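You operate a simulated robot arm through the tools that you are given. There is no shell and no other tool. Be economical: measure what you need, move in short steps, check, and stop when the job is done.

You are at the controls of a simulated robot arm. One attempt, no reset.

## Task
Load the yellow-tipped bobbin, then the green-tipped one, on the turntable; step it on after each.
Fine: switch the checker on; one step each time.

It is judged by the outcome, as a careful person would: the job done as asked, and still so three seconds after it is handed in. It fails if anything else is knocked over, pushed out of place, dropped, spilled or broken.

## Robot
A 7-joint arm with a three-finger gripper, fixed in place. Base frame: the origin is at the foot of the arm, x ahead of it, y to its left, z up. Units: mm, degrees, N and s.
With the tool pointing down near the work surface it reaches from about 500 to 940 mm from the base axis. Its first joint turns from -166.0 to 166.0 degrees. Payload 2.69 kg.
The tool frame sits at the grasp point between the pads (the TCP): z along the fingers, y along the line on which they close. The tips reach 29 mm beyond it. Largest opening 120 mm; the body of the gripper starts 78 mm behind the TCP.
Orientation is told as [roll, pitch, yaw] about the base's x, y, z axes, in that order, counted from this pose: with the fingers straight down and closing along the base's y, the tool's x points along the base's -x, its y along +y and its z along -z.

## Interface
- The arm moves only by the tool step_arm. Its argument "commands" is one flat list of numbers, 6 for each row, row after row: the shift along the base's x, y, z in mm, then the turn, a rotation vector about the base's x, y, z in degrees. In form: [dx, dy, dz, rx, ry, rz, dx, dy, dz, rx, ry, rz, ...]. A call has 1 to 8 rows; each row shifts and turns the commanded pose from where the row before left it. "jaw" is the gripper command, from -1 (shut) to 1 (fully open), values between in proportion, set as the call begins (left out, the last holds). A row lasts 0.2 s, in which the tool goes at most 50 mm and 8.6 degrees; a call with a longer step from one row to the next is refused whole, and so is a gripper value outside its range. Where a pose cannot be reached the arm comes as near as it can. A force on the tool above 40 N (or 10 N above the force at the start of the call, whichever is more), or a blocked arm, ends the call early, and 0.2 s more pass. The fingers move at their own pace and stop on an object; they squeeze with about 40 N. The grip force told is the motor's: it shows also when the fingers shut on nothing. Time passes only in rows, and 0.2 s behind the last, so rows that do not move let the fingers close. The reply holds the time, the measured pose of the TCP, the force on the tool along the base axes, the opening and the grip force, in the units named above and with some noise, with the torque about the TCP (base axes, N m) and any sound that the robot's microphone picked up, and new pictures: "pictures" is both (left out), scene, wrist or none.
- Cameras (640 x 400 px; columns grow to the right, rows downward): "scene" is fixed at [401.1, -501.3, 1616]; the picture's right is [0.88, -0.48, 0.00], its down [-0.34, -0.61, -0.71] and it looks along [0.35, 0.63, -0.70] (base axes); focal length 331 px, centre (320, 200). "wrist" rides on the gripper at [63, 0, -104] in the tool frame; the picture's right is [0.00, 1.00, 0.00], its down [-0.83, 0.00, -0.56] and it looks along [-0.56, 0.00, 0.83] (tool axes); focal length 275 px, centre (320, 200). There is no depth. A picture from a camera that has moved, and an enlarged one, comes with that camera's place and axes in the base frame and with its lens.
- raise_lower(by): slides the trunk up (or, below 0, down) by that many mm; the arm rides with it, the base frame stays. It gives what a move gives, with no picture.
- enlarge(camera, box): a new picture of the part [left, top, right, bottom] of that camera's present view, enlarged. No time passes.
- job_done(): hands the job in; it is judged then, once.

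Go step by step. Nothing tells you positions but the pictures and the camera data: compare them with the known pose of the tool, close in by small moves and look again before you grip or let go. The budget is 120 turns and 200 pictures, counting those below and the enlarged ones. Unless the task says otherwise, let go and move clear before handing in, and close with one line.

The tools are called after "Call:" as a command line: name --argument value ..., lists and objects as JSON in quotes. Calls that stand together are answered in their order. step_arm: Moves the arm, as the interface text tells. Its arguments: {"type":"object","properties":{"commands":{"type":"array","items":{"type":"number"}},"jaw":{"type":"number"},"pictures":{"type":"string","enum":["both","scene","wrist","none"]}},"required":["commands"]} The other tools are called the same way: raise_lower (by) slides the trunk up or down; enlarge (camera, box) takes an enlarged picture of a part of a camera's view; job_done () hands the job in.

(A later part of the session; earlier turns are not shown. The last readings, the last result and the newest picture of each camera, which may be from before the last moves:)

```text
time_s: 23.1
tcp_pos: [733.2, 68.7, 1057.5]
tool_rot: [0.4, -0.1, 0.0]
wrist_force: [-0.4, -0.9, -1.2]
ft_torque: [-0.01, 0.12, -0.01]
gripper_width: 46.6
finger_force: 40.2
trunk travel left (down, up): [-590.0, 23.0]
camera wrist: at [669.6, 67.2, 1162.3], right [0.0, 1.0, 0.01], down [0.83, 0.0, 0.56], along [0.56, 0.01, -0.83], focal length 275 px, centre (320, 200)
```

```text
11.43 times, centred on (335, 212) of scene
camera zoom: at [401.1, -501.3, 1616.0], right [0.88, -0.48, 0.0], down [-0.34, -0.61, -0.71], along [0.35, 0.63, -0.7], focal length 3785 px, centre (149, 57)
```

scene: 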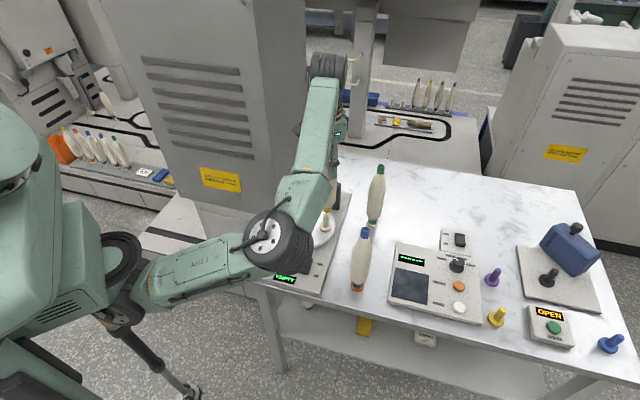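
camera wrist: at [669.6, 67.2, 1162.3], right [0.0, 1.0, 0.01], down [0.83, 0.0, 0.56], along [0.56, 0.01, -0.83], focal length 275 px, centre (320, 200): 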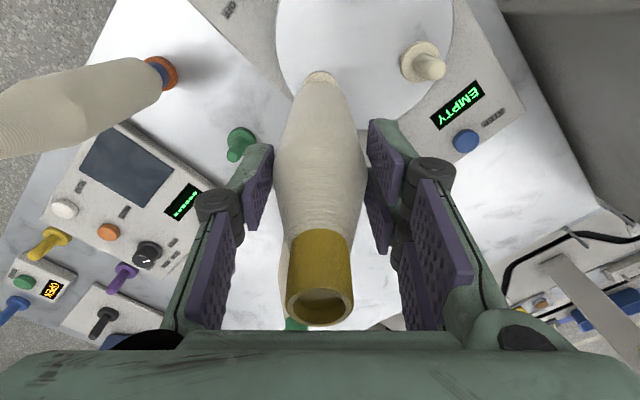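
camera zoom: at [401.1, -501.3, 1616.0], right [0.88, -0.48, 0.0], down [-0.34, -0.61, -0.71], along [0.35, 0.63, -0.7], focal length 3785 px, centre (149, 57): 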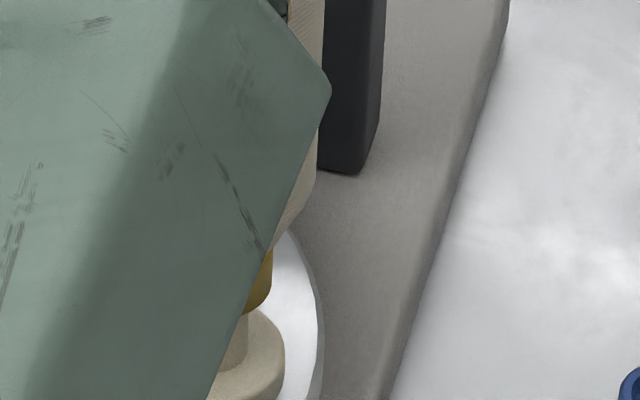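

It seems to have gone over the peg tip without force. I continue down.

Call:
step_arm --commands '[0, 0, -5, 0, 0, 0, 0, 0, -5, 0, 0, 0, 0, 0, -5, 0, 0, 0, 0, 0, -4, 0, 0, 0]' --pictures "wrist"

Call:
enlarge --camera "scene" --box '[315, 195, 355, 230]'

```text
time_s: 24.1
tcp_pos: [733.2, 69.7, 1037.9]
tool_rot: [0.4, -0.2, 0.0]
wrist_force: [0.2, -0.2, -1.2]
ft_torque: [0.01, -0.01, -0.01]
gripper_width: 46.5
finger_force: 39.9
trunk travel left (down, up): [-590.0, 23.0]
camera wrist: at [669.6, 67.1, 1143.6], right [0.0, 1.0, 0.01], down [0.83, 0.0, 0.56], along [0.56, 0.01, -0.83], focal length 275 px, centre (320, 200)
```

wrist: 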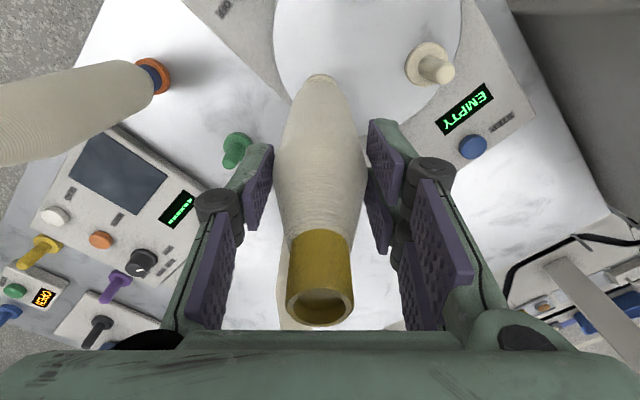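

```text
11.43 times, centred on (335, 212) of scene
camera zoom: at [401.1, -501.3, 1616.0], right [0.88, -0.48, 0.0], down [-0.34, -0.61, -0.71], along [0.35, 0.63, -0.7], focal length 3785 px, centre (149, 57)
```

zoom: 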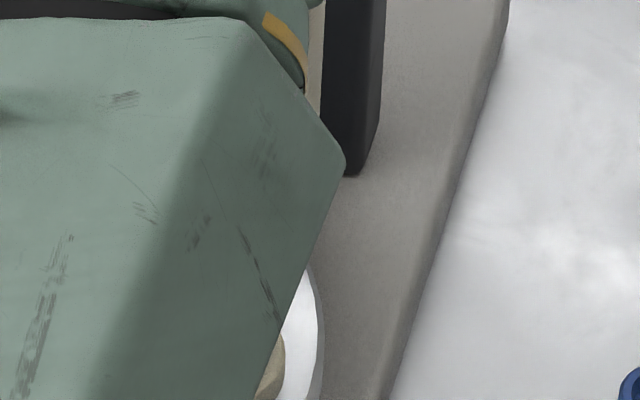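

Call:
step_arm --commands '[0, 0, -3, 0, 0, 0, 0, 0, -3, 0, 0, 0, 0, 0, -2, 0, 0, 0, 0, 0, 0, 0, 0, 0]' --pictures "none"

```text
time_s: 25.1
tcp_pos: [732.2, 69.3, 1032.9]
tool_rot: [0.4, -0.4, 0.0]
wrist_force: [2.3, -0.8, 16.3]
ft_torque: [-0.26, -0.31, 0.01]
gripper_width: 46.6
finger_force: 39.8
trunk travel left (down, up): [-590.0, 23.0]
```

Contact at 16 N, probably seated on the flange. I check by picture.

Call:
enlarge --camera "wrist" --box '[270, 30, 370, 130]'

Call:
enlarge --camera "scene" --box '[280, 140, 400, 260]'

```text
4.00 times, centred on (320, 80) of wrist
camera zoom: at [668.3, 67.5, 1137.0], right [0.0, 1.0, 0.01], down [0.83, 0.0, 0.56], along [0.56, 0.01, -0.83], focal length 1101 px, centre (320, 680)
```

zoom: 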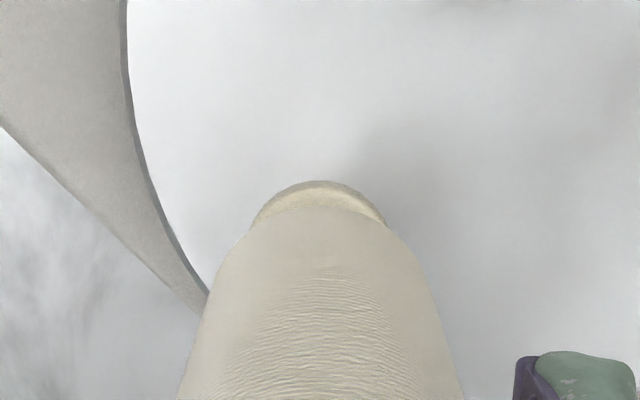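

```text
3.33 times, centred on (340, 200) of scene
camera zoom: at [401.1, -501.3, 1616.0], right [0.88, -0.48, 0.0], down [-0.34, -0.61, -0.71], along [0.35, 0.63, -0.7], focal length 1104 px, centre (253, 200)
```

zoom: 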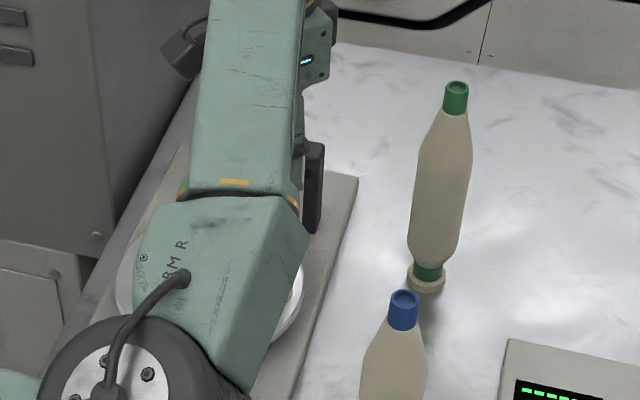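

It looks the same as it did on its stand, so it is seated. I open the jaws.

Call:
step_arm --commands '[0, 0, 1, 0, 0, 0, 0, 0, 0, 0, 0, 0, 0, 0, 0, 0, 0, 0]' --jaw 0.2

```text
time_s: 25.9
tcp_pos: [732.2, 69.2, 1031.9]
tool_rot: [0.4, -0.3, 0.1]
wrist_force: [-0.5, 0.0, 0.1]
ft_torque: [-0.04, 0.0, -0.02]
gripper_width: 72.2
finger_force: 0.1
trunk travel left (down, up): [-590.0, 23.0]
camera wrist: at [669.3, 67.5, 1136.3], right [0.0, 1.0, 0.01], down [0.83, 0.0, 0.56], along [0.56, 0.01, -0.83], focal length 275 px, centre (320, 200)
```

scene: 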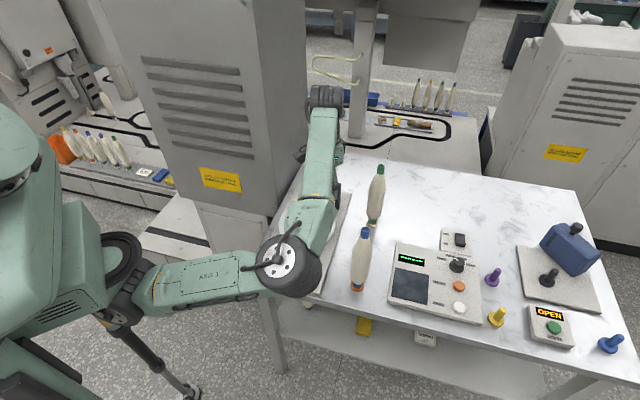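
wrist: 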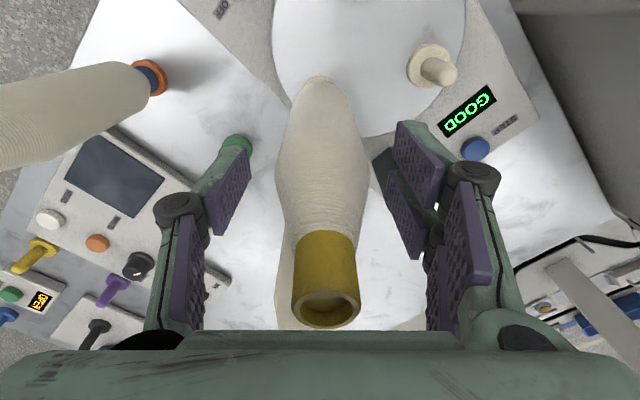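

The display reads GOOD. I raise clear of the bobbin, then move back over the near STEP button.

Call:
step_arm --commands '[0, 0, 25, 0, 0, 0, 0, 0, 35, 0, 0, 0, 0, 0, 35, 0, 0, 0, 0, 0, 15, 0, 0, 0, -20, 0, 5, 0, 0, 0, -40, 0, 0, 0, 0, 0, 0, 0, 0, 0, 0, 0]'

```text
time_s: 27.6
tcp_pos: [674.2, 68.4, 1147.3]
tool_rot: [0.5, -0.2, -0.1]
wrist_force: [-0.1, 0.0, 0.4]
ft_torque: [0.01, -0.01, 0.0]
gripper_width: 72.2
finger_force: 0.1
trunk travel left (down, up): [-590.0, 23.0]
camera wrist: at [611.0, 65.7, 1251.3], right [0.0, 1.0, 0.01], down [0.83, 0.0, 0.56], along [0.56, 0.01, -0.83], focal length 275 px, centre (320, 200)
```

scene: 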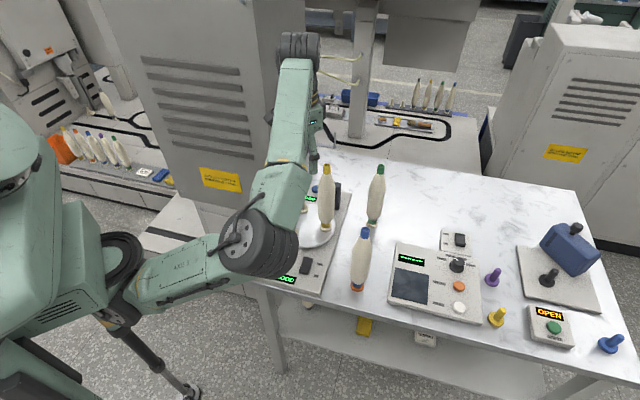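
wrist: 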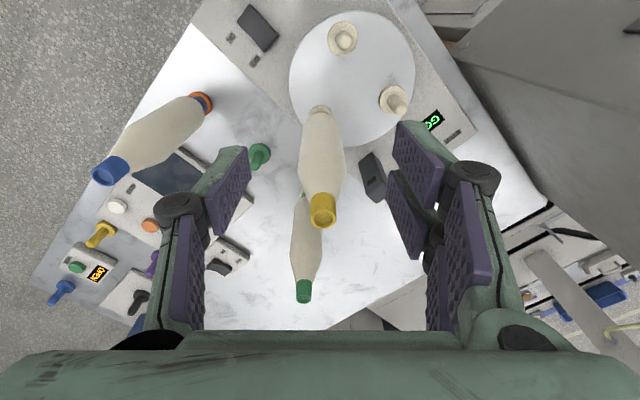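

Bobbin stands upright with GOOD showing. Now back to the button, jaws closed.

Call:
step_arm --commands '[-40, -2, 0, 0, 0, 0, -42, -2, 0, 0, 0, 0, -40, -2, 0, 0, 0, 0, 0, 0, 0, 0, 0, 0]' --jaw -1 --pictures "none"

Call:
raise_lower --by -190

Call:
enlarge --camera "wrist" --box '[0, 0, 640, 400]'

Call:
enlarge --camera "scene" --box '[240, 160, 400, 300]'

```text
time_s: 28.6
tcp_pos: [549.1, 64.2, 1146.1]
tool_rot: [0.4, -0.2, 0.1]
wrist_force: [0.2, -0.7, 0.1]
ft_torque: [-0.01, -0.01, -0.01]
gripper_width: 0.0
finger_force: 4.9
trunk travel left (down, up): [-590.0, 23.0]
```

```text
time_s: 30.6
tcp_pos: [549.4, 64.3, 957.7]
tool_rot: [0.4, -0.2, 0.1]
wrist_force: [-0.6, -0.5, 0.1]
ft_torque: [0.03, 0.01, -0.02]
gripper_width: 0.1
finger_force: 28.9
trunk travel left (down, up): [-400.0, 213.0]
```

```text
1.00 times, centred on (320, 200) of wrist (not enlarged: the box is as wide or as high as the picture)
camera zoom: at [487.4, 61.7, 1061.3], right [0.0, 1.0, 0.01], down [0.83, 0.0, 0.56], along [0.56, 0.01, -0.83], focal length 275 px, centre (320, 200)
```

zoom: 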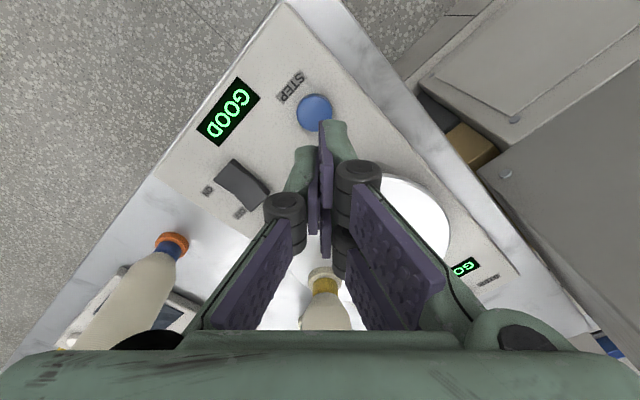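

```text
2.86 times, centred on (320, 230) of scene
camera zoom: at [401.1, -501.3, 1616.0], right [0.88, -0.48, 0.0], down [-0.34, -0.61, -0.71], along [0.35, 0.63, -0.7], focal length 946 px, centre (320, 114)
```

zoom: 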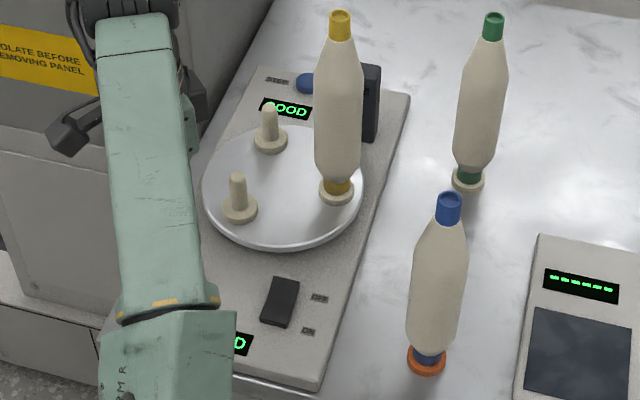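

The near STEP button is directly under the tool at about (550, 60). I lower towards it.

Call:
step_arm --commands '[0, -3.5, -25, 0, 0, 0, 0, 0, -25, 0, 0, 0, 0, 0, -15, 0, 0, 0, 0, 0, 0, 0, 0, 0]' --pictures "wrist"

Call:
enlarge --camera "wrist" --box '[240, 40, 400, 180]'

```text
time_s: 31.6
tcp_pos: [550.8, 60.7, 893.0]
tool_rot: [0.4, -0.2, 0.0]
wrist_force: [0.9, 0.3, -0.5]
ft_torque: [0.02, -0.02, -0.01]
gripper_width: 0.0
finger_force: 28.5
trunk travel left (down, up): [-400.0, 213.0]
camera wrist: at [487.9, 58.3, 997.1], right [0.0, 1.0, 0.01], down [0.83, 0.0, 0.56], along [0.56, 0.01, -0.83], focal length 275 px, centre (320, 200)
```

wrist: 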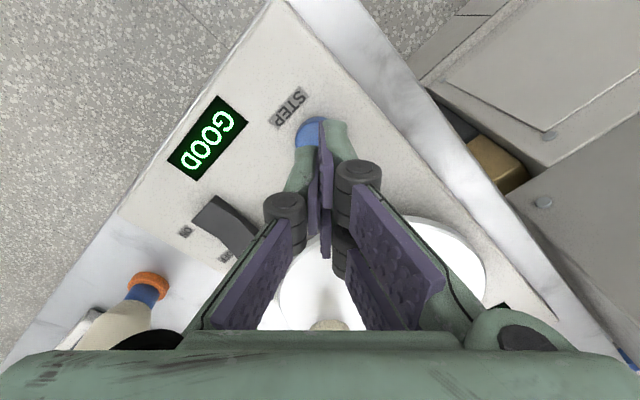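

```text
2.86 times, centred on (320, 110) of wrist
camera zoom: at [487.9, 58.3, 997.1], right [0.0, 1.0, 0.01], down [0.83, 0.0, 0.56], along [0.56, 0.01, -0.83], focal length 786 px, centre (320, 457)
```

zoom: 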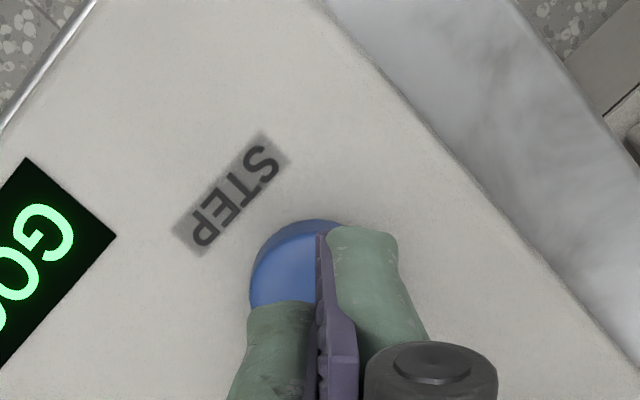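

The button's centre is at about (547.5, 58.5). I align and press in small steps.

Call:
step_arm --commands '[-3, -2, -8, 0, 0, 0, 0, 0, -4, 0, 0, 0, 0, 0, -3, 0, 0, 0, 0, 0, -3, 0, 0, 0]' --pictures "none"

```text
time_s: 32.6
tcp_pos: [548.1, 57.6, 874.2]
tool_rot: [0.4, -0.2, 0.0]
wrist_force: [0.0, 0.4, 0.4]
ft_torque: [0.02, -0.01, 0.01]
gripper_width: 0.0
finger_force: 28.6
trunk travel left (down, up): [-400.0, 213.0]
```

Call:
step_arm --commands '[0, 0, -3, 0, 0, 0, 0, 0, -2, 0, 0, 0]' --pictures "none"

```text
time_s: 33.2
tcp_pos: [547.4, 57.9, 868.4]
tool_rot: [0.3, -0.3, -0.1]
wrist_force: [0.6, 0.6, -0.3]
ft_torque: [-0.02, -0.04, 0.02]
gripper_width: 0.2
finger_force: 28.3
trunk travel left (down, up): [-400.0, 213.0]
```

No contact yet, so I continue.

Call:
step_arm --commands '[0, 0, -2, 0, 0, 0, 0, 0, -2, 0, 0, 0]' --pictures "none"

```text
time_s: 33.8
tcp_pos: [547.9, 57.9, 863.4]
tool_rot: [0.4, -0.2, -0.1]
wrist_force: [0.7, 0.2, -0.4]
ft_torque: [0.0, -0.01, -0.02]
gripper_width: 0.0
finger_force: 28.7
trunk travel left (down, up): [-400.0, 213.0]
```

Call:
step_arm --commands '[0, 0, -2, 0, 0, 0, 0, 0, -2, 0, 0, 0]' --pictures "wrist"

```text
time_s: 34.4
tcp_pos: [547.5, 58.3, 861.4]
tool_rot: [0.3, -0.2, 0.0]
wrist_force: [0.0, 0.3, -0.3]
ft_torque: [0.01, 0.0, 0.0]
gripper_width: 0.0
finger_force: 28.6
trunk travel left (down, up): [-400.0, 213.0]
camera wrist: at [485.0, 56.0, 965.9], right [0.0, 1.0, 0.01], down [0.83, 0.0, 0.56], along [0.56, 0.01, -0.83], focal length 275 px, centre (320, 200)
```

wrist: 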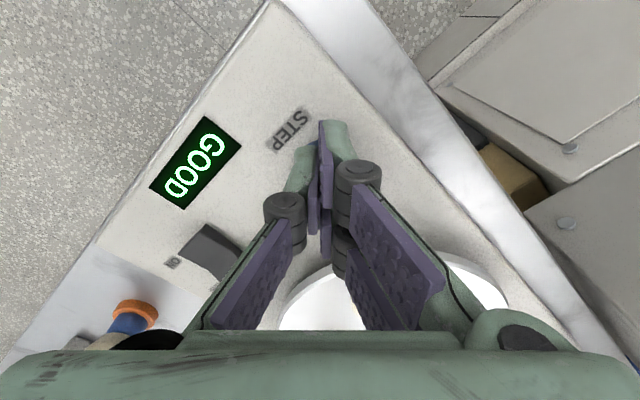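

Call:
step_arm --commands '[0, 0, -2, 0, 0, 0, 0, 0, -2, 0, 0, 0]' --pictures "none"

```text
time_s: 35.0
tcp_pos: [548.4, 57.7, 856.4]
tool_rot: [0.5, -0.2, 0.0]
wrist_force: [1.4, -0.7, 4.3]
ft_torque: [-0.03, -0.02, 0.0]
gripper_width: 6.2
finger_force: 28.5
trunk travel left (down, up): [-400.0, 213.0]
heard: click
```

A click was heard. I retreat up and away, then look.

Call:
step_arm --commands '[0, 0, 15, 0, 0, 0, -10, 0, 30, 0, 0, 0, -10, 0, 30, 0, 0, 0, 0, 0, 30, 0, 0, 0, 0, 0, 0, 0, 0, 0, 0, 0, 0, 0, 0, 0]'

Call:
enlarge --camera "scene" --box '[240, 160, 400, 300]'

```text
time_s: 36.4
tcp_pos: [526.3, 57.6, 960.8]
tool_rot: [0.4, -0.1, 0.0]
wrist_force: [0.5, 0.2, -0.1]
ft_torque: [-0.03, 0.03, 0.01]
gripper_width: 0.0
finger_force: 28.8
trunk travel left (down, up): [-400.0, 213.0]
camera wrist: at [464.8, 54.9, 1066.2], right [0.0, 1.0, 0.01], down [0.83, 0.0, 0.56], along [0.56, 0.01, -0.83], focal length 275 px, centre (320, 200)
```

scene: 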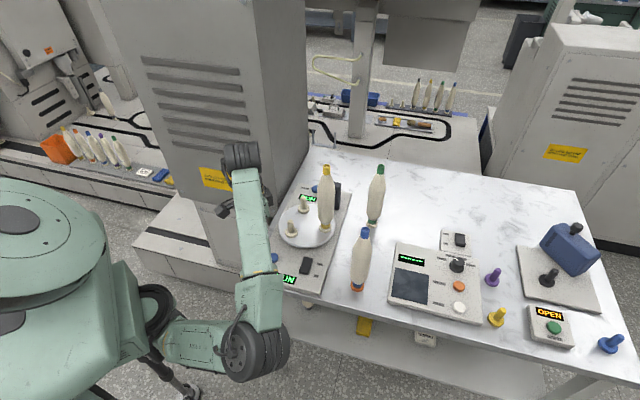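
wrist: 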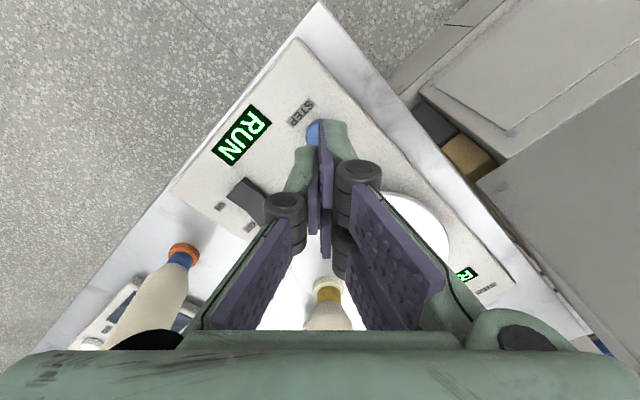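

```text
2.86 times, centred on (320, 230) of scene
camera zoom: at [401.1, -501.3, 1616.0], right [0.88, -0.48, 0.0], down [-0.34, -0.61, -0.71], along [0.35, 0.63, -0.7], focal length 946 px, centre (320, 114)
```

zoom: 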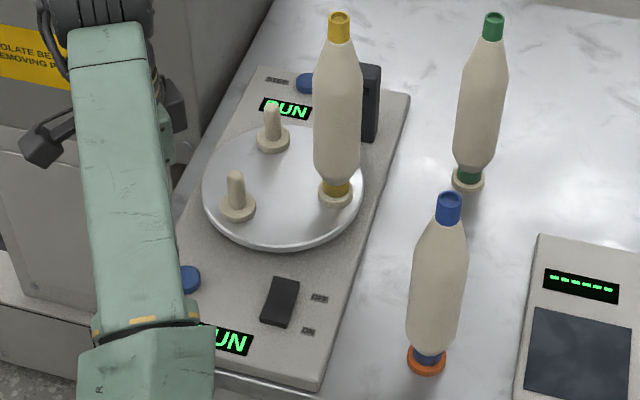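

The display shows RUN and the table is turning slowly. I back away and wait.

Call:
step_arm --commands '[-20, 0, 10, 0, 0, 0, 0, 0, 0, 0, 0, 0, 0, 0, 0, 0, 0, 0, 0, 0, 0, 0, 0, 0, 0, 0, 0, 0, 0, 0, 0, 0, 0, 0, 0, 0, 0, 0, 0, 0, 0, 0, 0, 0, 0, 0, 0, 0]' --pictures "none"

Call:
enlarge --camera "scene" --box '[240, 160, 400, 300]'

```text
time_s: 38.2
tcp_pos: [507.2, 59.5, 970.0]
tool_rot: [0.4, -0.2, 0.0]
wrist_force: [-0.6, 0.2, 0.3]
ft_torque: [0.0, 0.01, 0.0]
gripper_width: 0.0
finger_force: 29.3
trunk travel left (down, up): [-400.0, 213.0]
```

```text
2.86 times, centred on (320, 230) of scene
camera zoom: at [401.1, -501.3, 1616.0], right [0.88, -0.48, 0.0], down [-0.34, -0.61, -0.71], along [0.35, 0.63, -0.7], focal length 946 px, centre (320, 114)
```

zoom: 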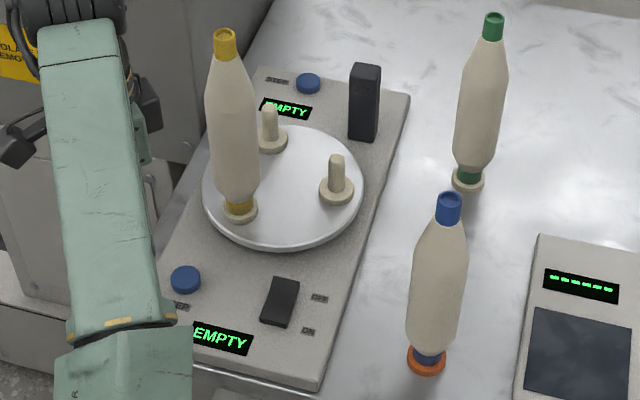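

One step done: yellow moved round to peg C and the display reads EMPTY at the load station. Now I go for green at about (888, 48): trunk up, then over.

Call:
raise_lower --by 190

Call:
step_arm --commands '[30, -35, 0, 0, 0, 0, 45, -20, 0, 0, 0, 0, 48, 0, 0, 0, 0, 0, 48, 0, 0, 0, 0, 0, 48, 5, 0, 0, 0, 0, 48, 15, 0, 0, 0, 0, 40, 15, 0, 0, 0, 0, 0, 0, 0, 0, 0, 0]' --jaw 0.3

```text
time_s: 40.3
tcp_pos: [507.8, 58.4, 1161.3]
tool_rot: [0.3, -0.3, 0.0]
wrist_force: [-0.2, 0.2, -0.4]
ft_torque: [0.02, 0.01, 0.02]
gripper_width: 0.0
finger_force: 28.2
trunk travel left (down, up): [-590.0, 23.0]
```

```text
refused: row 6 steps farther than a row can; nothing moved
```

Call:
step_arm --commands '[30, -35, 0, 0, 0, 0, 45, -20, 0, 0, 0, 0, 48, 0, 0, 0, 0, 0, 48, 0, 0, 0, 0, 0, 48, 5, 0, 0, 0, 0, 45, 15, 0, 0, 0, 0, 40, 15, 0, 0, 0, 0, 0, 0, 0, 0, 0, 0]' --jaw 0.3

```text
time_s: 42.1
tcp_pos: [810.6, 39.2, 1149.2]
tool_rot: [0.4, -0.4, 0.0]
wrist_force: [0.4, -0.5, 0.0]
ft_torque: [-0.03, -0.02, -0.02]
gripper_width: 77.8
finger_force: 0.0
out of reach, approached as far as the arm can: row 5, 6, 7
trunk travel left (down, up): [-590.0, 23.0]
camera wrist: at [748.5, 36.0, 1253.0], right [-0.01, 1.0, 0.01], down [0.83, 0.0, 0.56], along [0.56, 0.01, -0.83], focal length 275 px, centre (320, 200)
```

scene: 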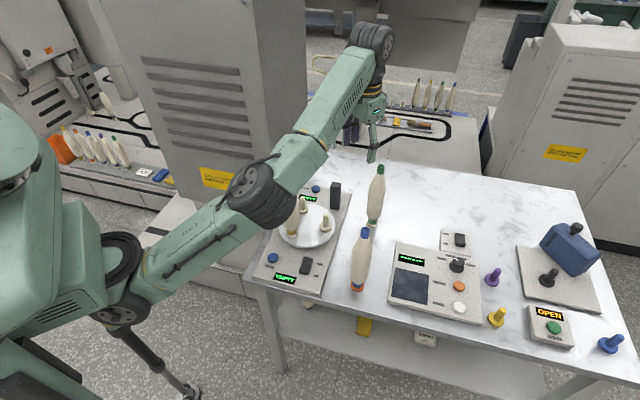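
wrist: 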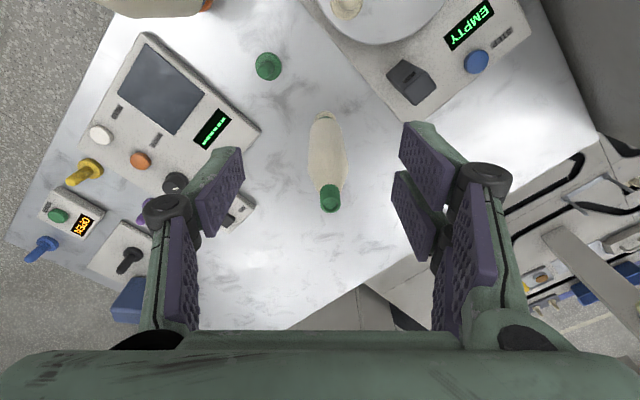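

Green's top is at about (890, 48). I lower a little, still above the tops, then move over it.

Call:
step_arm --commands '[0, 0, -35, 0, 0, 0, 10, 2, -22, 0, 0, 0, 30, 3, 0, 0, 0, 0, 35, 3, 0, 0, 0, 0, 0, 0, 0, 0, 0, 0]'

Call:
enlarge --camera "scene" --box '[280, 130, 430, 270]'

```text
time_s: 43.3
tcp_pos: [875.7, 45.4, 1091.3]
tool_rot: [0.2, -0.1, 0.0]
wrist_force: [0.0, 0.6, 0.0]
ft_torque: [-0.04, 0.01, 0.01]
gripper_width: 78.0
finger_force: 0.0
out of reach, approached as far as the arm can: row 4
trunk travel left (down, up): [-590.0, 23.0]
camera wrist: at [813.8, 42.4, 1195.7], right [-0.01, 1.0, 0.0], down [0.83, 0.0, 0.56], along [0.56, 0.01, -0.83], focal length 275 px, centre (320, 200)
```

scene: 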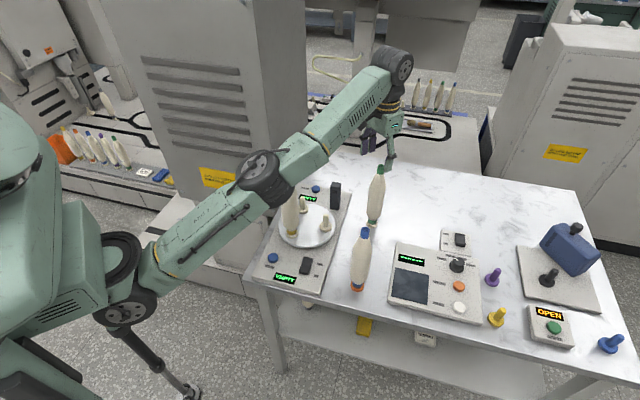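
wrist: 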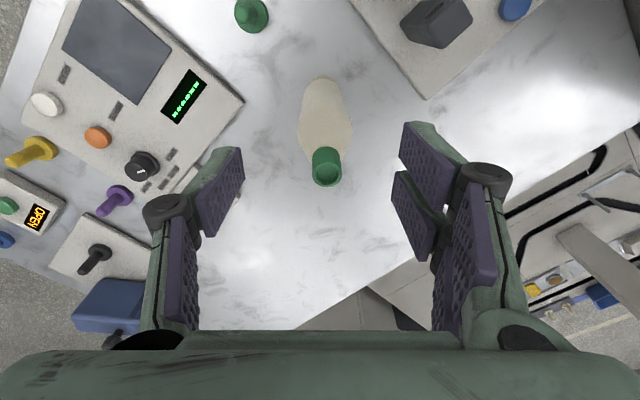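

```text
2.86 times, centred on (355, 200) of scene
camera zoom: at [401.1, -501.3, 1616.0], right [0.88, -0.48, 0.0], down [-0.34, -0.61, -0.71], along [0.35, 0.63, -0.7], focal length 946 px, centre (220, 200)
```

zoom: 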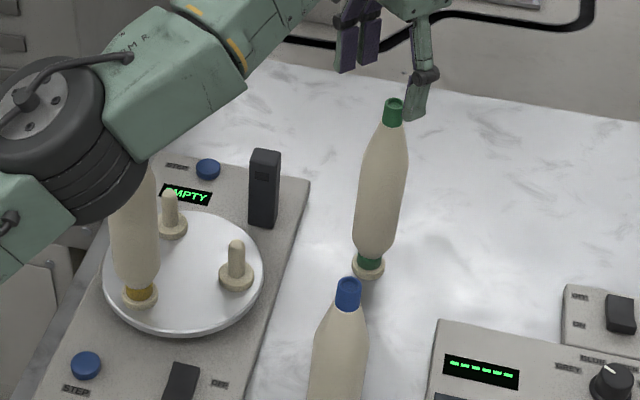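

Yellow sits close below my elbow, so I'll descend with the arm, which keeps the elbow out to the right, rather than the trunk. First the trunk goes up 20 mm to gain reach.

Call:
raise_lower --by 20

Call:
step_arm --commands '[0, 0, -10, 0, 0, 0, 7, 1, -8, 0, 0, 0, 7, 1, -7, 0, 0, 0, 0, 0, 0, 0, 0, 0]'

Call:
enlarge --camera "scene" --box '[220, 130, 370, 270]'

```text
time_s: 44.0
tcp_pos: [875.1, 43.8, 1111.2]
tool_rot: [0.4, -0.1, 0.1]
wrist_force: [0.4, 0.4, -0.3]
ft_torque: [0.0, 0.03, 0.01]
gripper_width: 77.7
finger_force: 0.1
trunk travel left (down, up): [-610.0, 3.0]
```

```text
time_s: 45.0
tcp_pos: [888.5, 46.3, 1085.9]
tool_rot: [0.4, -0.2, 0.0]
wrist_force: [-0.7, 0.0, 0.0]
ft_torque: [0.02, -0.01, -0.02]
gripper_width: 78.0
finger_force: 0.1
trunk travel left (down, up): [-610.0, 3.0]
camera wrist: at [825.4, 43.9, 1191.3], right [0.0, 1.0, 0.01], down [0.83, 0.0, 0.56], along [0.56, 0.01, -0.83], focal length 275 px, centre (320, 200)
```

scene: 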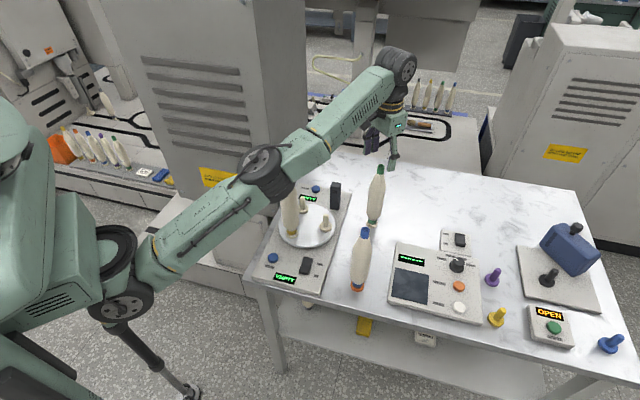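
wrist: 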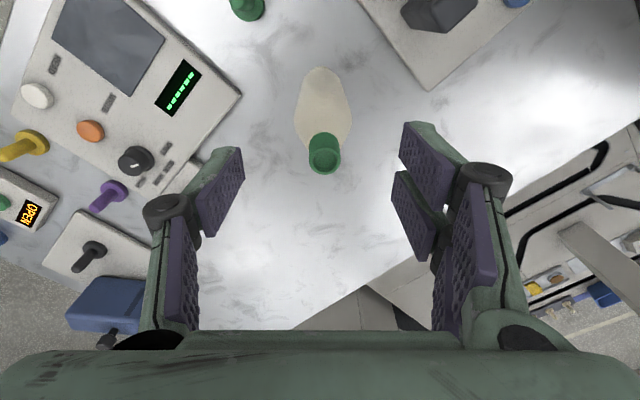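

```text
2.86 times, centred on (295, 200) of scene
camera zoom: at [401.1, -501.3, 1616.0], right [0.88, -0.48, 0.0], down [-0.34, -0.61, -0.71], along [0.35, 0.63, -0.7], focal length 946 px, centre (391, 200)
```

zoom: 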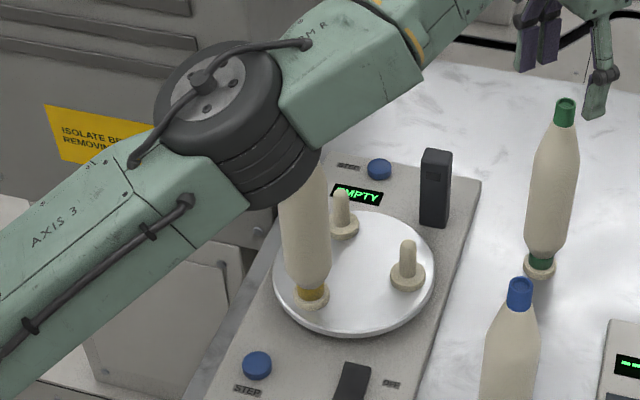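

I descend partway and compare with the yellow approach.

Call:
step_arm --commands '[1, 1, -20, 0, 0, 0, 1, 0, -25, 0, 0, 0, 0, 0, 0, 0, 0, 0]'

```text
time_s: 45.8
tcp_pos: [892.1, 46.8, 1042.6]
tool_rot: [0.4, -0.2, 0.0]
wrist_force: [0.7, -0.9, 0.4]
ft_torque: [-0.02, 0.0, 0.02]
gripper_width: 78.2
finger_force: 0.1
trunk travel left (down, up): [-610.0, 3.0]
camera wrist: at [829.8, 44.0, 1147.0], right [0.0, 1.0, 0.01], down [0.83, 0.0, 0.56], along [0.56, 0.01, -0.83], focal length 275 px, centre (320, 200)
```

scene: 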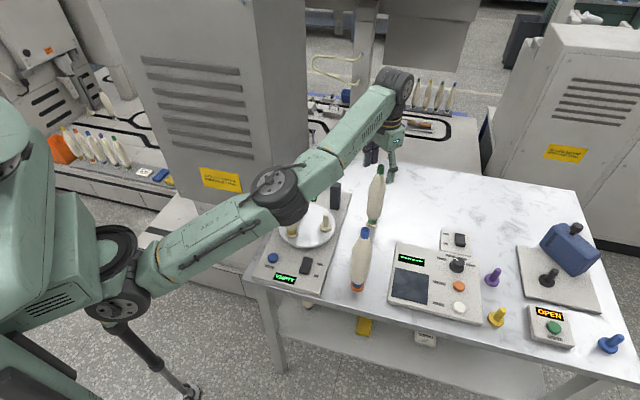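
wrist: 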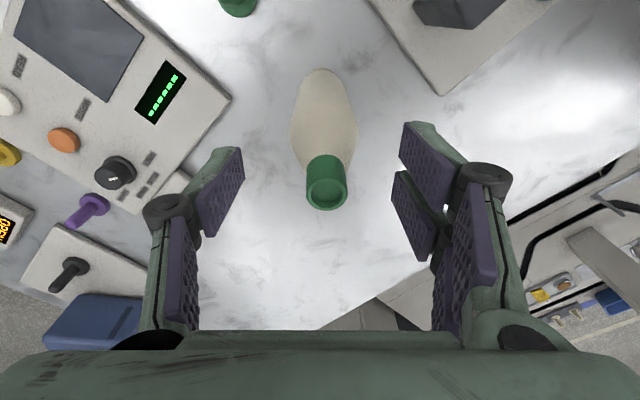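

The view matches the yellow approach, so I descend to grip height.

Call:
step_arm --commands '[-2, 0, -20, 0, 0, 0, 0, 0, -20, 0, 0, 0, 0, 0, -20, 0, 0, 0, 0, 0, 0, 0, 0, 0]'

Call:
enlarge --camera "scene" --box '[250, 130, 410, 270]'

```text
time_s: 46.8
tcp_pos: [891.6, 47.6, 980.3]
tool_rot: [0.3, -0.1, -0.1]
wrist_force: [0.7, 0.4, -0.6]
ft_torque: [-0.02, 0.01, 0.01]
gripper_width: 78.2
finger_force: 0.1
trunk travel left (down, up): [-610.0, 3.0]
camera wrist: at [828.2, 44.1, 1085.4], right [0.0, 1.0, 0.01], down [0.83, 0.0, 0.56], along [0.56, 0.01, -0.83], focal length 275 px, centre (320, 200)
```

scene: 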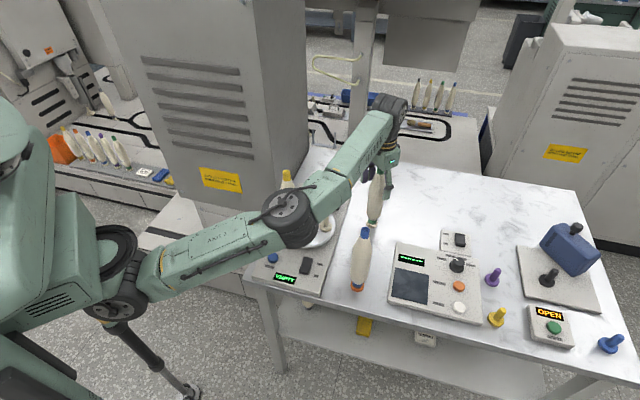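
wrist: 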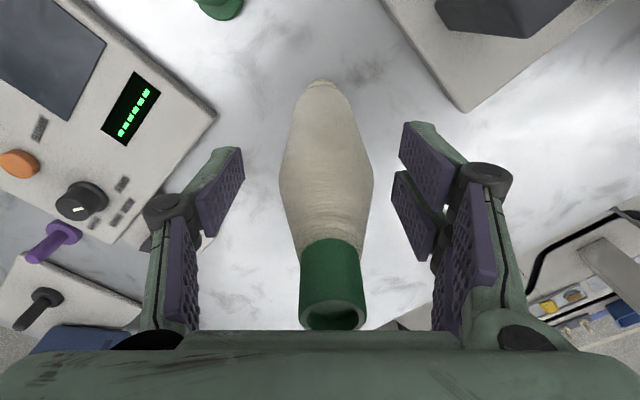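

```text
2.86 times, centred on (330, 200) of scene
camera zoom: at [401.1, -501.3, 1616.0], right [0.88, -0.48, 0.0], down [-0.34, -0.61, -0.71], along [0.35, 0.63, -0.7], focal length 946 px, centre (291, 200)
```

zoom: 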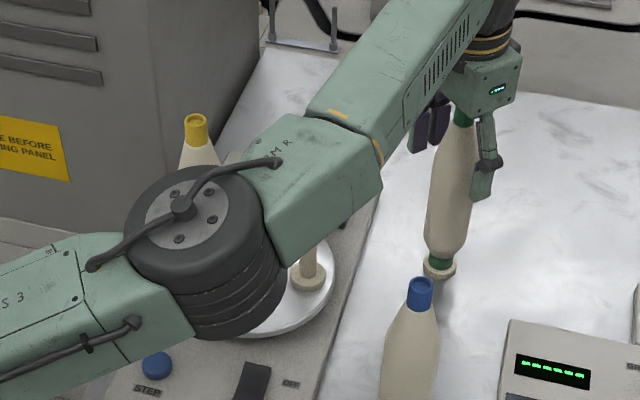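

Yellow is untouched and green is centred. I close the jaws.

Call:
step_arm --commands '[-1, 1, 0, 0, 0, 0, 0, 0, 0, 0, 0, 0, 0, 0, 0, 0, 0, 0, 0, 0, 0, 0, 0, 0, 0, 0, 0, 0, 0, 0]' --jaw -1 --pictures "wrist"

```text
time_s: 48.0
tcp_pos: [888.9, 47.4, 980.8]
tool_rot: [0.4, -0.2, 0.0]
wrist_force: [0.7, 0.1, -0.2]
ft_torque: [-0.01, -0.05, -0.01]
gripper_width: 46.7
finger_force: 39.5
trunk travel left (down, up): [-610.0, 3.0]
camera wrist: at [826.8, 45.1, 1085.7], right [0.0, 1.0, 0.01], down [0.83, 0.0, 0.56], along [0.56, 0.01, -0.83], focal length 275 px, centre (320, 200)
```

wrist: 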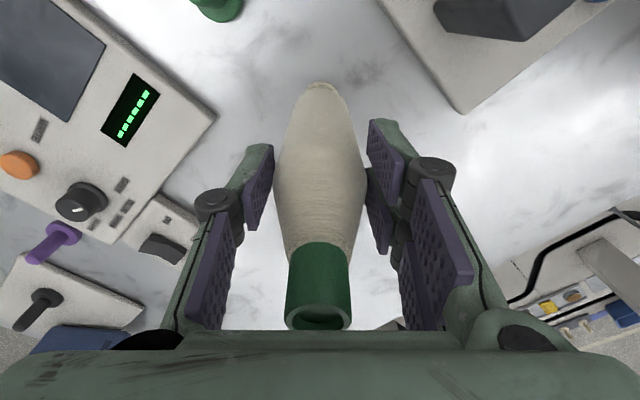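

Gripped at 46.7 mm. I lift straight up with the arm.

Call:
step_arm --commands '[0, 0, 8, 0, 0, 0, 0, 0, 15, 0, 0, 0, 0, 0, 20, 0, 0, 0, 0, 0, 20, 0, 0, 0, 0, 0, 15, 0, 0, 0, 0, 0, 0, 0, 0, 0]'

```text
time_s: 49.4
tcp_pos: [888.2, 48.0, 1058.6]
tool_rot: [0.4, -0.2, -0.1]
wrist_force: [-0.6, 0.3, -1.3]
ft_torque: [-0.01, 0.03, 0.01]
gripper_width: 47.0
finger_force: 39.7
trunk travel left (down, up): [-610.0, 3.0]
camera wrist: at [825.9, 46.0, 1162.8], right [0.0, 1.0, 0.01], down [0.83, 0.0, 0.56], along [0.56, 0.01, -0.83], focal length 275 px, centre (320, 200)
```

scene: 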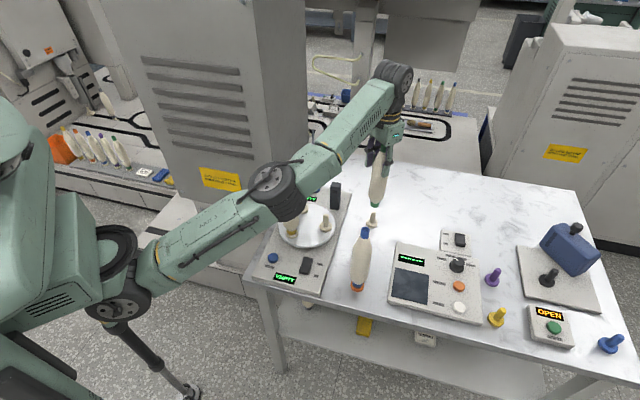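
wrist: 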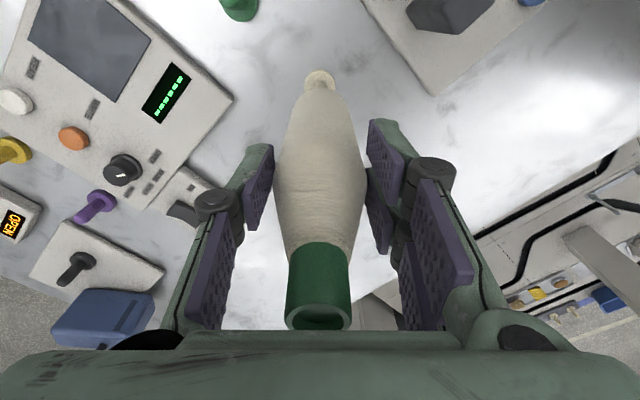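

Green is clear of its stand. I carry it towards the load peg, rising on the way.

Call:
step_arm --commands '[-25, 2, 15, 0, 0, 0, -35, 4, 15, 0, 0, 0, -40, 6, 12, 0, 0, 0, -40, 6, 0, 0, 0, 0, -18, 3, 0, 0, 0, 0, 0, 0, 0, 0, 0, 0, 0, 0, 0, 0, 0, 0]'

Call:
enlarge --camera "scene" --box '[305, 190, 365, 240]'

Call:
enlarge --camera "wrist" --box '[270, 40, 370, 140]'

```text
time_s: 51.0
tcp_pos: [731.9, 69.5, 1102.7]
tool_rot: [0.4, -0.2, -0.1]
wrist_force: [-0.2, -0.6, -1.3]
ft_torque: [0.01, 0.0, 0.02]
gripper_width: 46.8
finger_force: 40.1
trunk travel left (down, up): [-610.0, 3.0]
camera wrist: at [668.5, 67.9, 1206.8], right [0.0, 1.0, 0.01], down [0.83, 0.0, 0.56], along [0.56, 0.01, -0.83], focal length 275 px, centre (320, 200)
```

scene: 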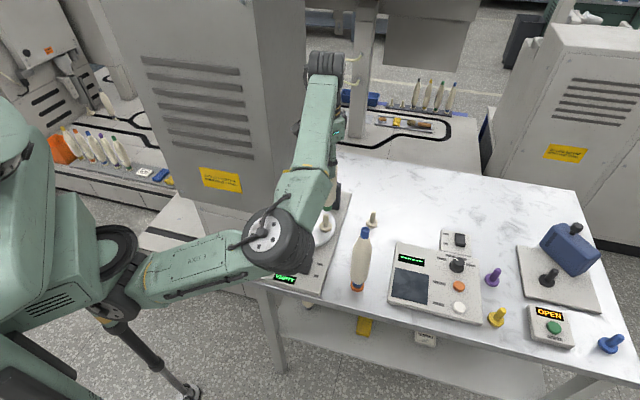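
wrist: 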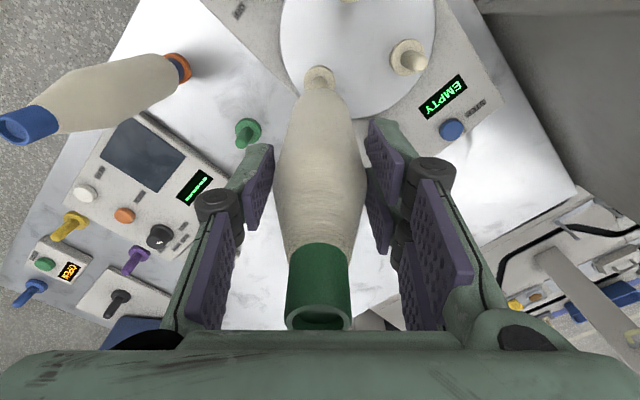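

```text
8.00 times, centred on (335, 215) of scene
camera zoom: at [401.1, -501.3, 1616.0], right [0.88, -0.48, 0.0], down [-0.34, -0.61, -0.71], along [0.35, 0.63, -0.7], focal length 2650 px, centre (200, 80)
```

zoom: 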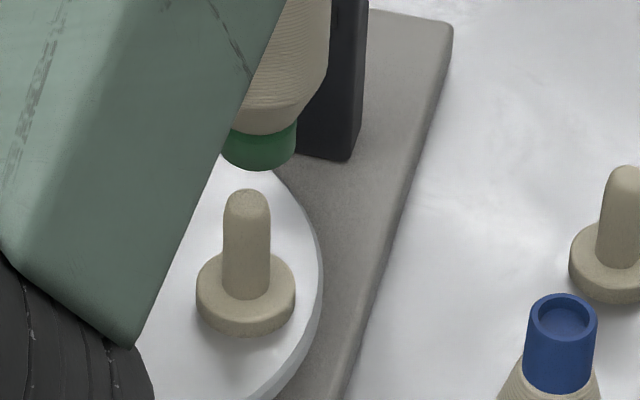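

```text
4.00 times, centred on (320, 90) of wrist
camera zoom: at [668.5, 67.9, 1206.8], right [0.0, 1.0, 0.01], down [0.83, 0.0, 0.56], along [0.56, 0.01, -0.83], focal length 1101 px, centre (320, 640)
```

zoom: 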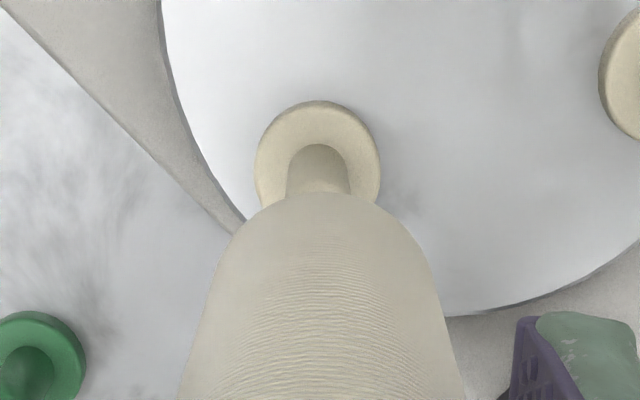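

Offset about 3 mm in x, consistent with the yellow placement. I correct it and lower to just above the peg tip.

Call:
step_arm --commands '[-3, 0, -10, 0, 0, 0, 0, 0, -14, 0, 0, 0, 0, 0, 0, 0, 0, 0]' --pictures "none"

Call:
enlarge --camera "scene" --box '[315, 195, 355, 230]'

Call:
enlarge --camera "wrist" --box '[270, 40, 370, 140]'

```text
time_s: 51.8
tcp_pos: [728.7, 70.0, 1080.0]
tool_rot: [0.3, -0.2, 0.0]
wrist_force: [-0.3, 1.0, -1.5]
ft_torque: [-0.02, 0.01, -0.02]
gripper_width: 46.6
finger_force: 39.9
trunk travel left (down, up): [-610.0, 3.0]
```

```text
11.43 times, centred on (335, 212) of scene
camera zoom: at [401.1, -501.3, 1616.0], right [0.88, -0.48, 0.0], down [-0.34, -0.61, -0.71], along [0.35, 0.63, -0.7], focal length 3785 px, centre (149, 57)
```

zoom: 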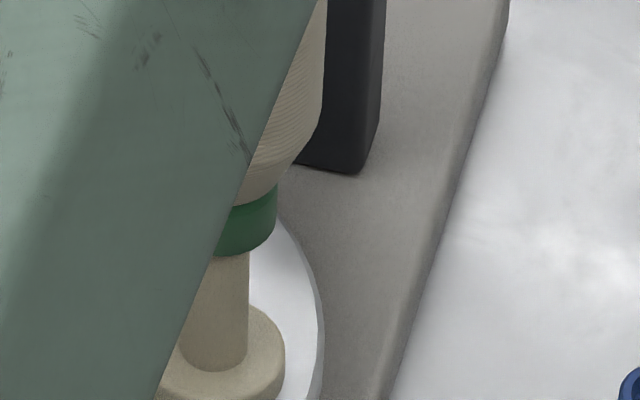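

```text
4.00 times, centred on (320, 90) of wrist
camera zoom: at [666.1, 67.2, 1183.5], right [0.0, 1.0, 0.01], down [0.83, 0.0, 0.56], along [0.56, 0.01, -0.83], focal length 1101 px, centre (320, 640)
```

zoom: 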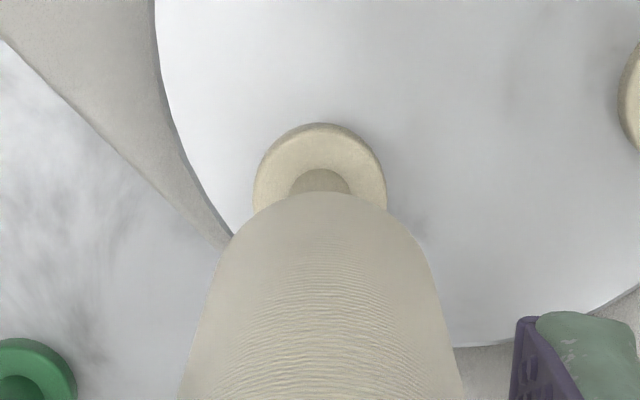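

Call:
step_arm --commands '[-1.5, 0.5, -4, 0, 0, 0, 0, 0, -5, 0, 0, 0, 0, 0, -5, 0, 0, 0, 0, 0, -5, 0, 0, 0]' --pictures "none"

Call:
enlarge --camera "scene" --box '[315, 195, 355, 230]'

```text
time_s: 52.8
tcp_pos: [726.8, 69.2, 1059.1]
tool_rot: [0.3, -0.3, 0.0]
wrist_force: [-0.1, -0.3, -0.7]
ft_torque: [-0.03, 0.04, -0.01]
gripper_width: 46.8
finger_force: 39.9
trunk travel left (down, up): [-610.0, 3.0]
```

```text
11.43 times, centred on (335, 212) of scene
camera zoom: at [401.1, -501.3, 1616.0], right [0.88, -0.48, 0.0], down [-0.34, -0.61, -0.71], along [0.35, 0.63, -0.7], focal length 3785 px, centre (149, 57)
```

zoom: 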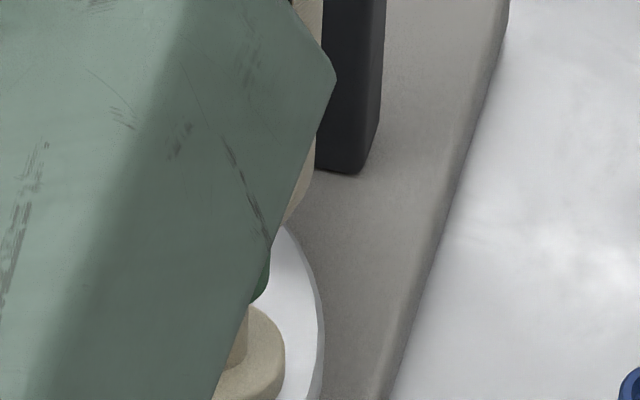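

It's over the peg with no force, like yellow. I continue down.

Call:
step_arm --commands '[0, 0, -5, 0, 0, 0, 0, 0, -5, 0, 0, 0, 0, 0, -5, 0, 0, 0, 0, 0, -4, 0, 0, 0]' --pictures "none"

Call:
step_arm --commands '[0, 0, -3, 0, 0, 0, 0, 0, -3, 0, 0, 0, 0, 0, 0, 0, 0, 0]' --pictures "wrist"

```text
time_s: 53.8
tcp_pos: [725.8, 70.0, 1039.1]
tool_rot: [0.4, -0.3, 0.1]
wrist_force: [0.3, 0.5, -0.7]
ft_torque: [0.0, 0.05, 0.0]
gripper_width: 46.8
finger_force: 39.5
trunk travel left (down, up): [-610.0, 3.0]
```

```text
time_s: 54.6
tcp_pos: [726.0, 69.0, 1032.9]
tool_rot: [0.4, -0.2, 0.0]
wrist_force: [-0.4, 0.1, -2.2]
ft_torque: [-0.01, 0.04, -0.01]
gripper_width: 47.0
finger_force: 39.9
trunk travel left (down, up): [-610.0, 3.0]
camera wrist: at [664.1, 66.8, 1138.1], right [0.0, 1.0, 0.01], down [0.83, 0.0, 0.56], along [0.56, 0.01, -0.83], focal length 275 px, centre (320, 200)
```

wrist: 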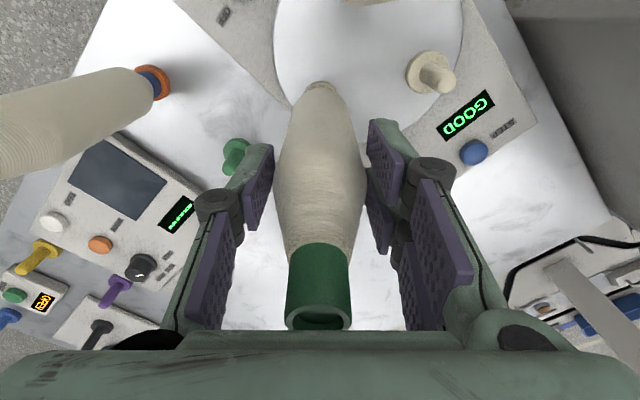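

GOOD already shows but there's no seating contact yet, so I lower a touch more.

Call:
step_arm --commands '[0, 0, -1.5, 0, 0, 0, 0, 0, -1.5, 0, 0, 0, 0, 0, 0, 0, 0, 0]' --pictures "none"

```text
time_s: 55.4
tcp_pos: [727.7, 69.0, 1031.9]
tool_rot: [0.4, -0.3, -0.1]
wrist_force: [0.8, 0.3, 5.7]
ft_torque: [-0.06, -0.13, 0.0]
gripper_width: 47.0
finger_force: 39.8
trunk travel left (down, up): [-610.0, 3.0]
```

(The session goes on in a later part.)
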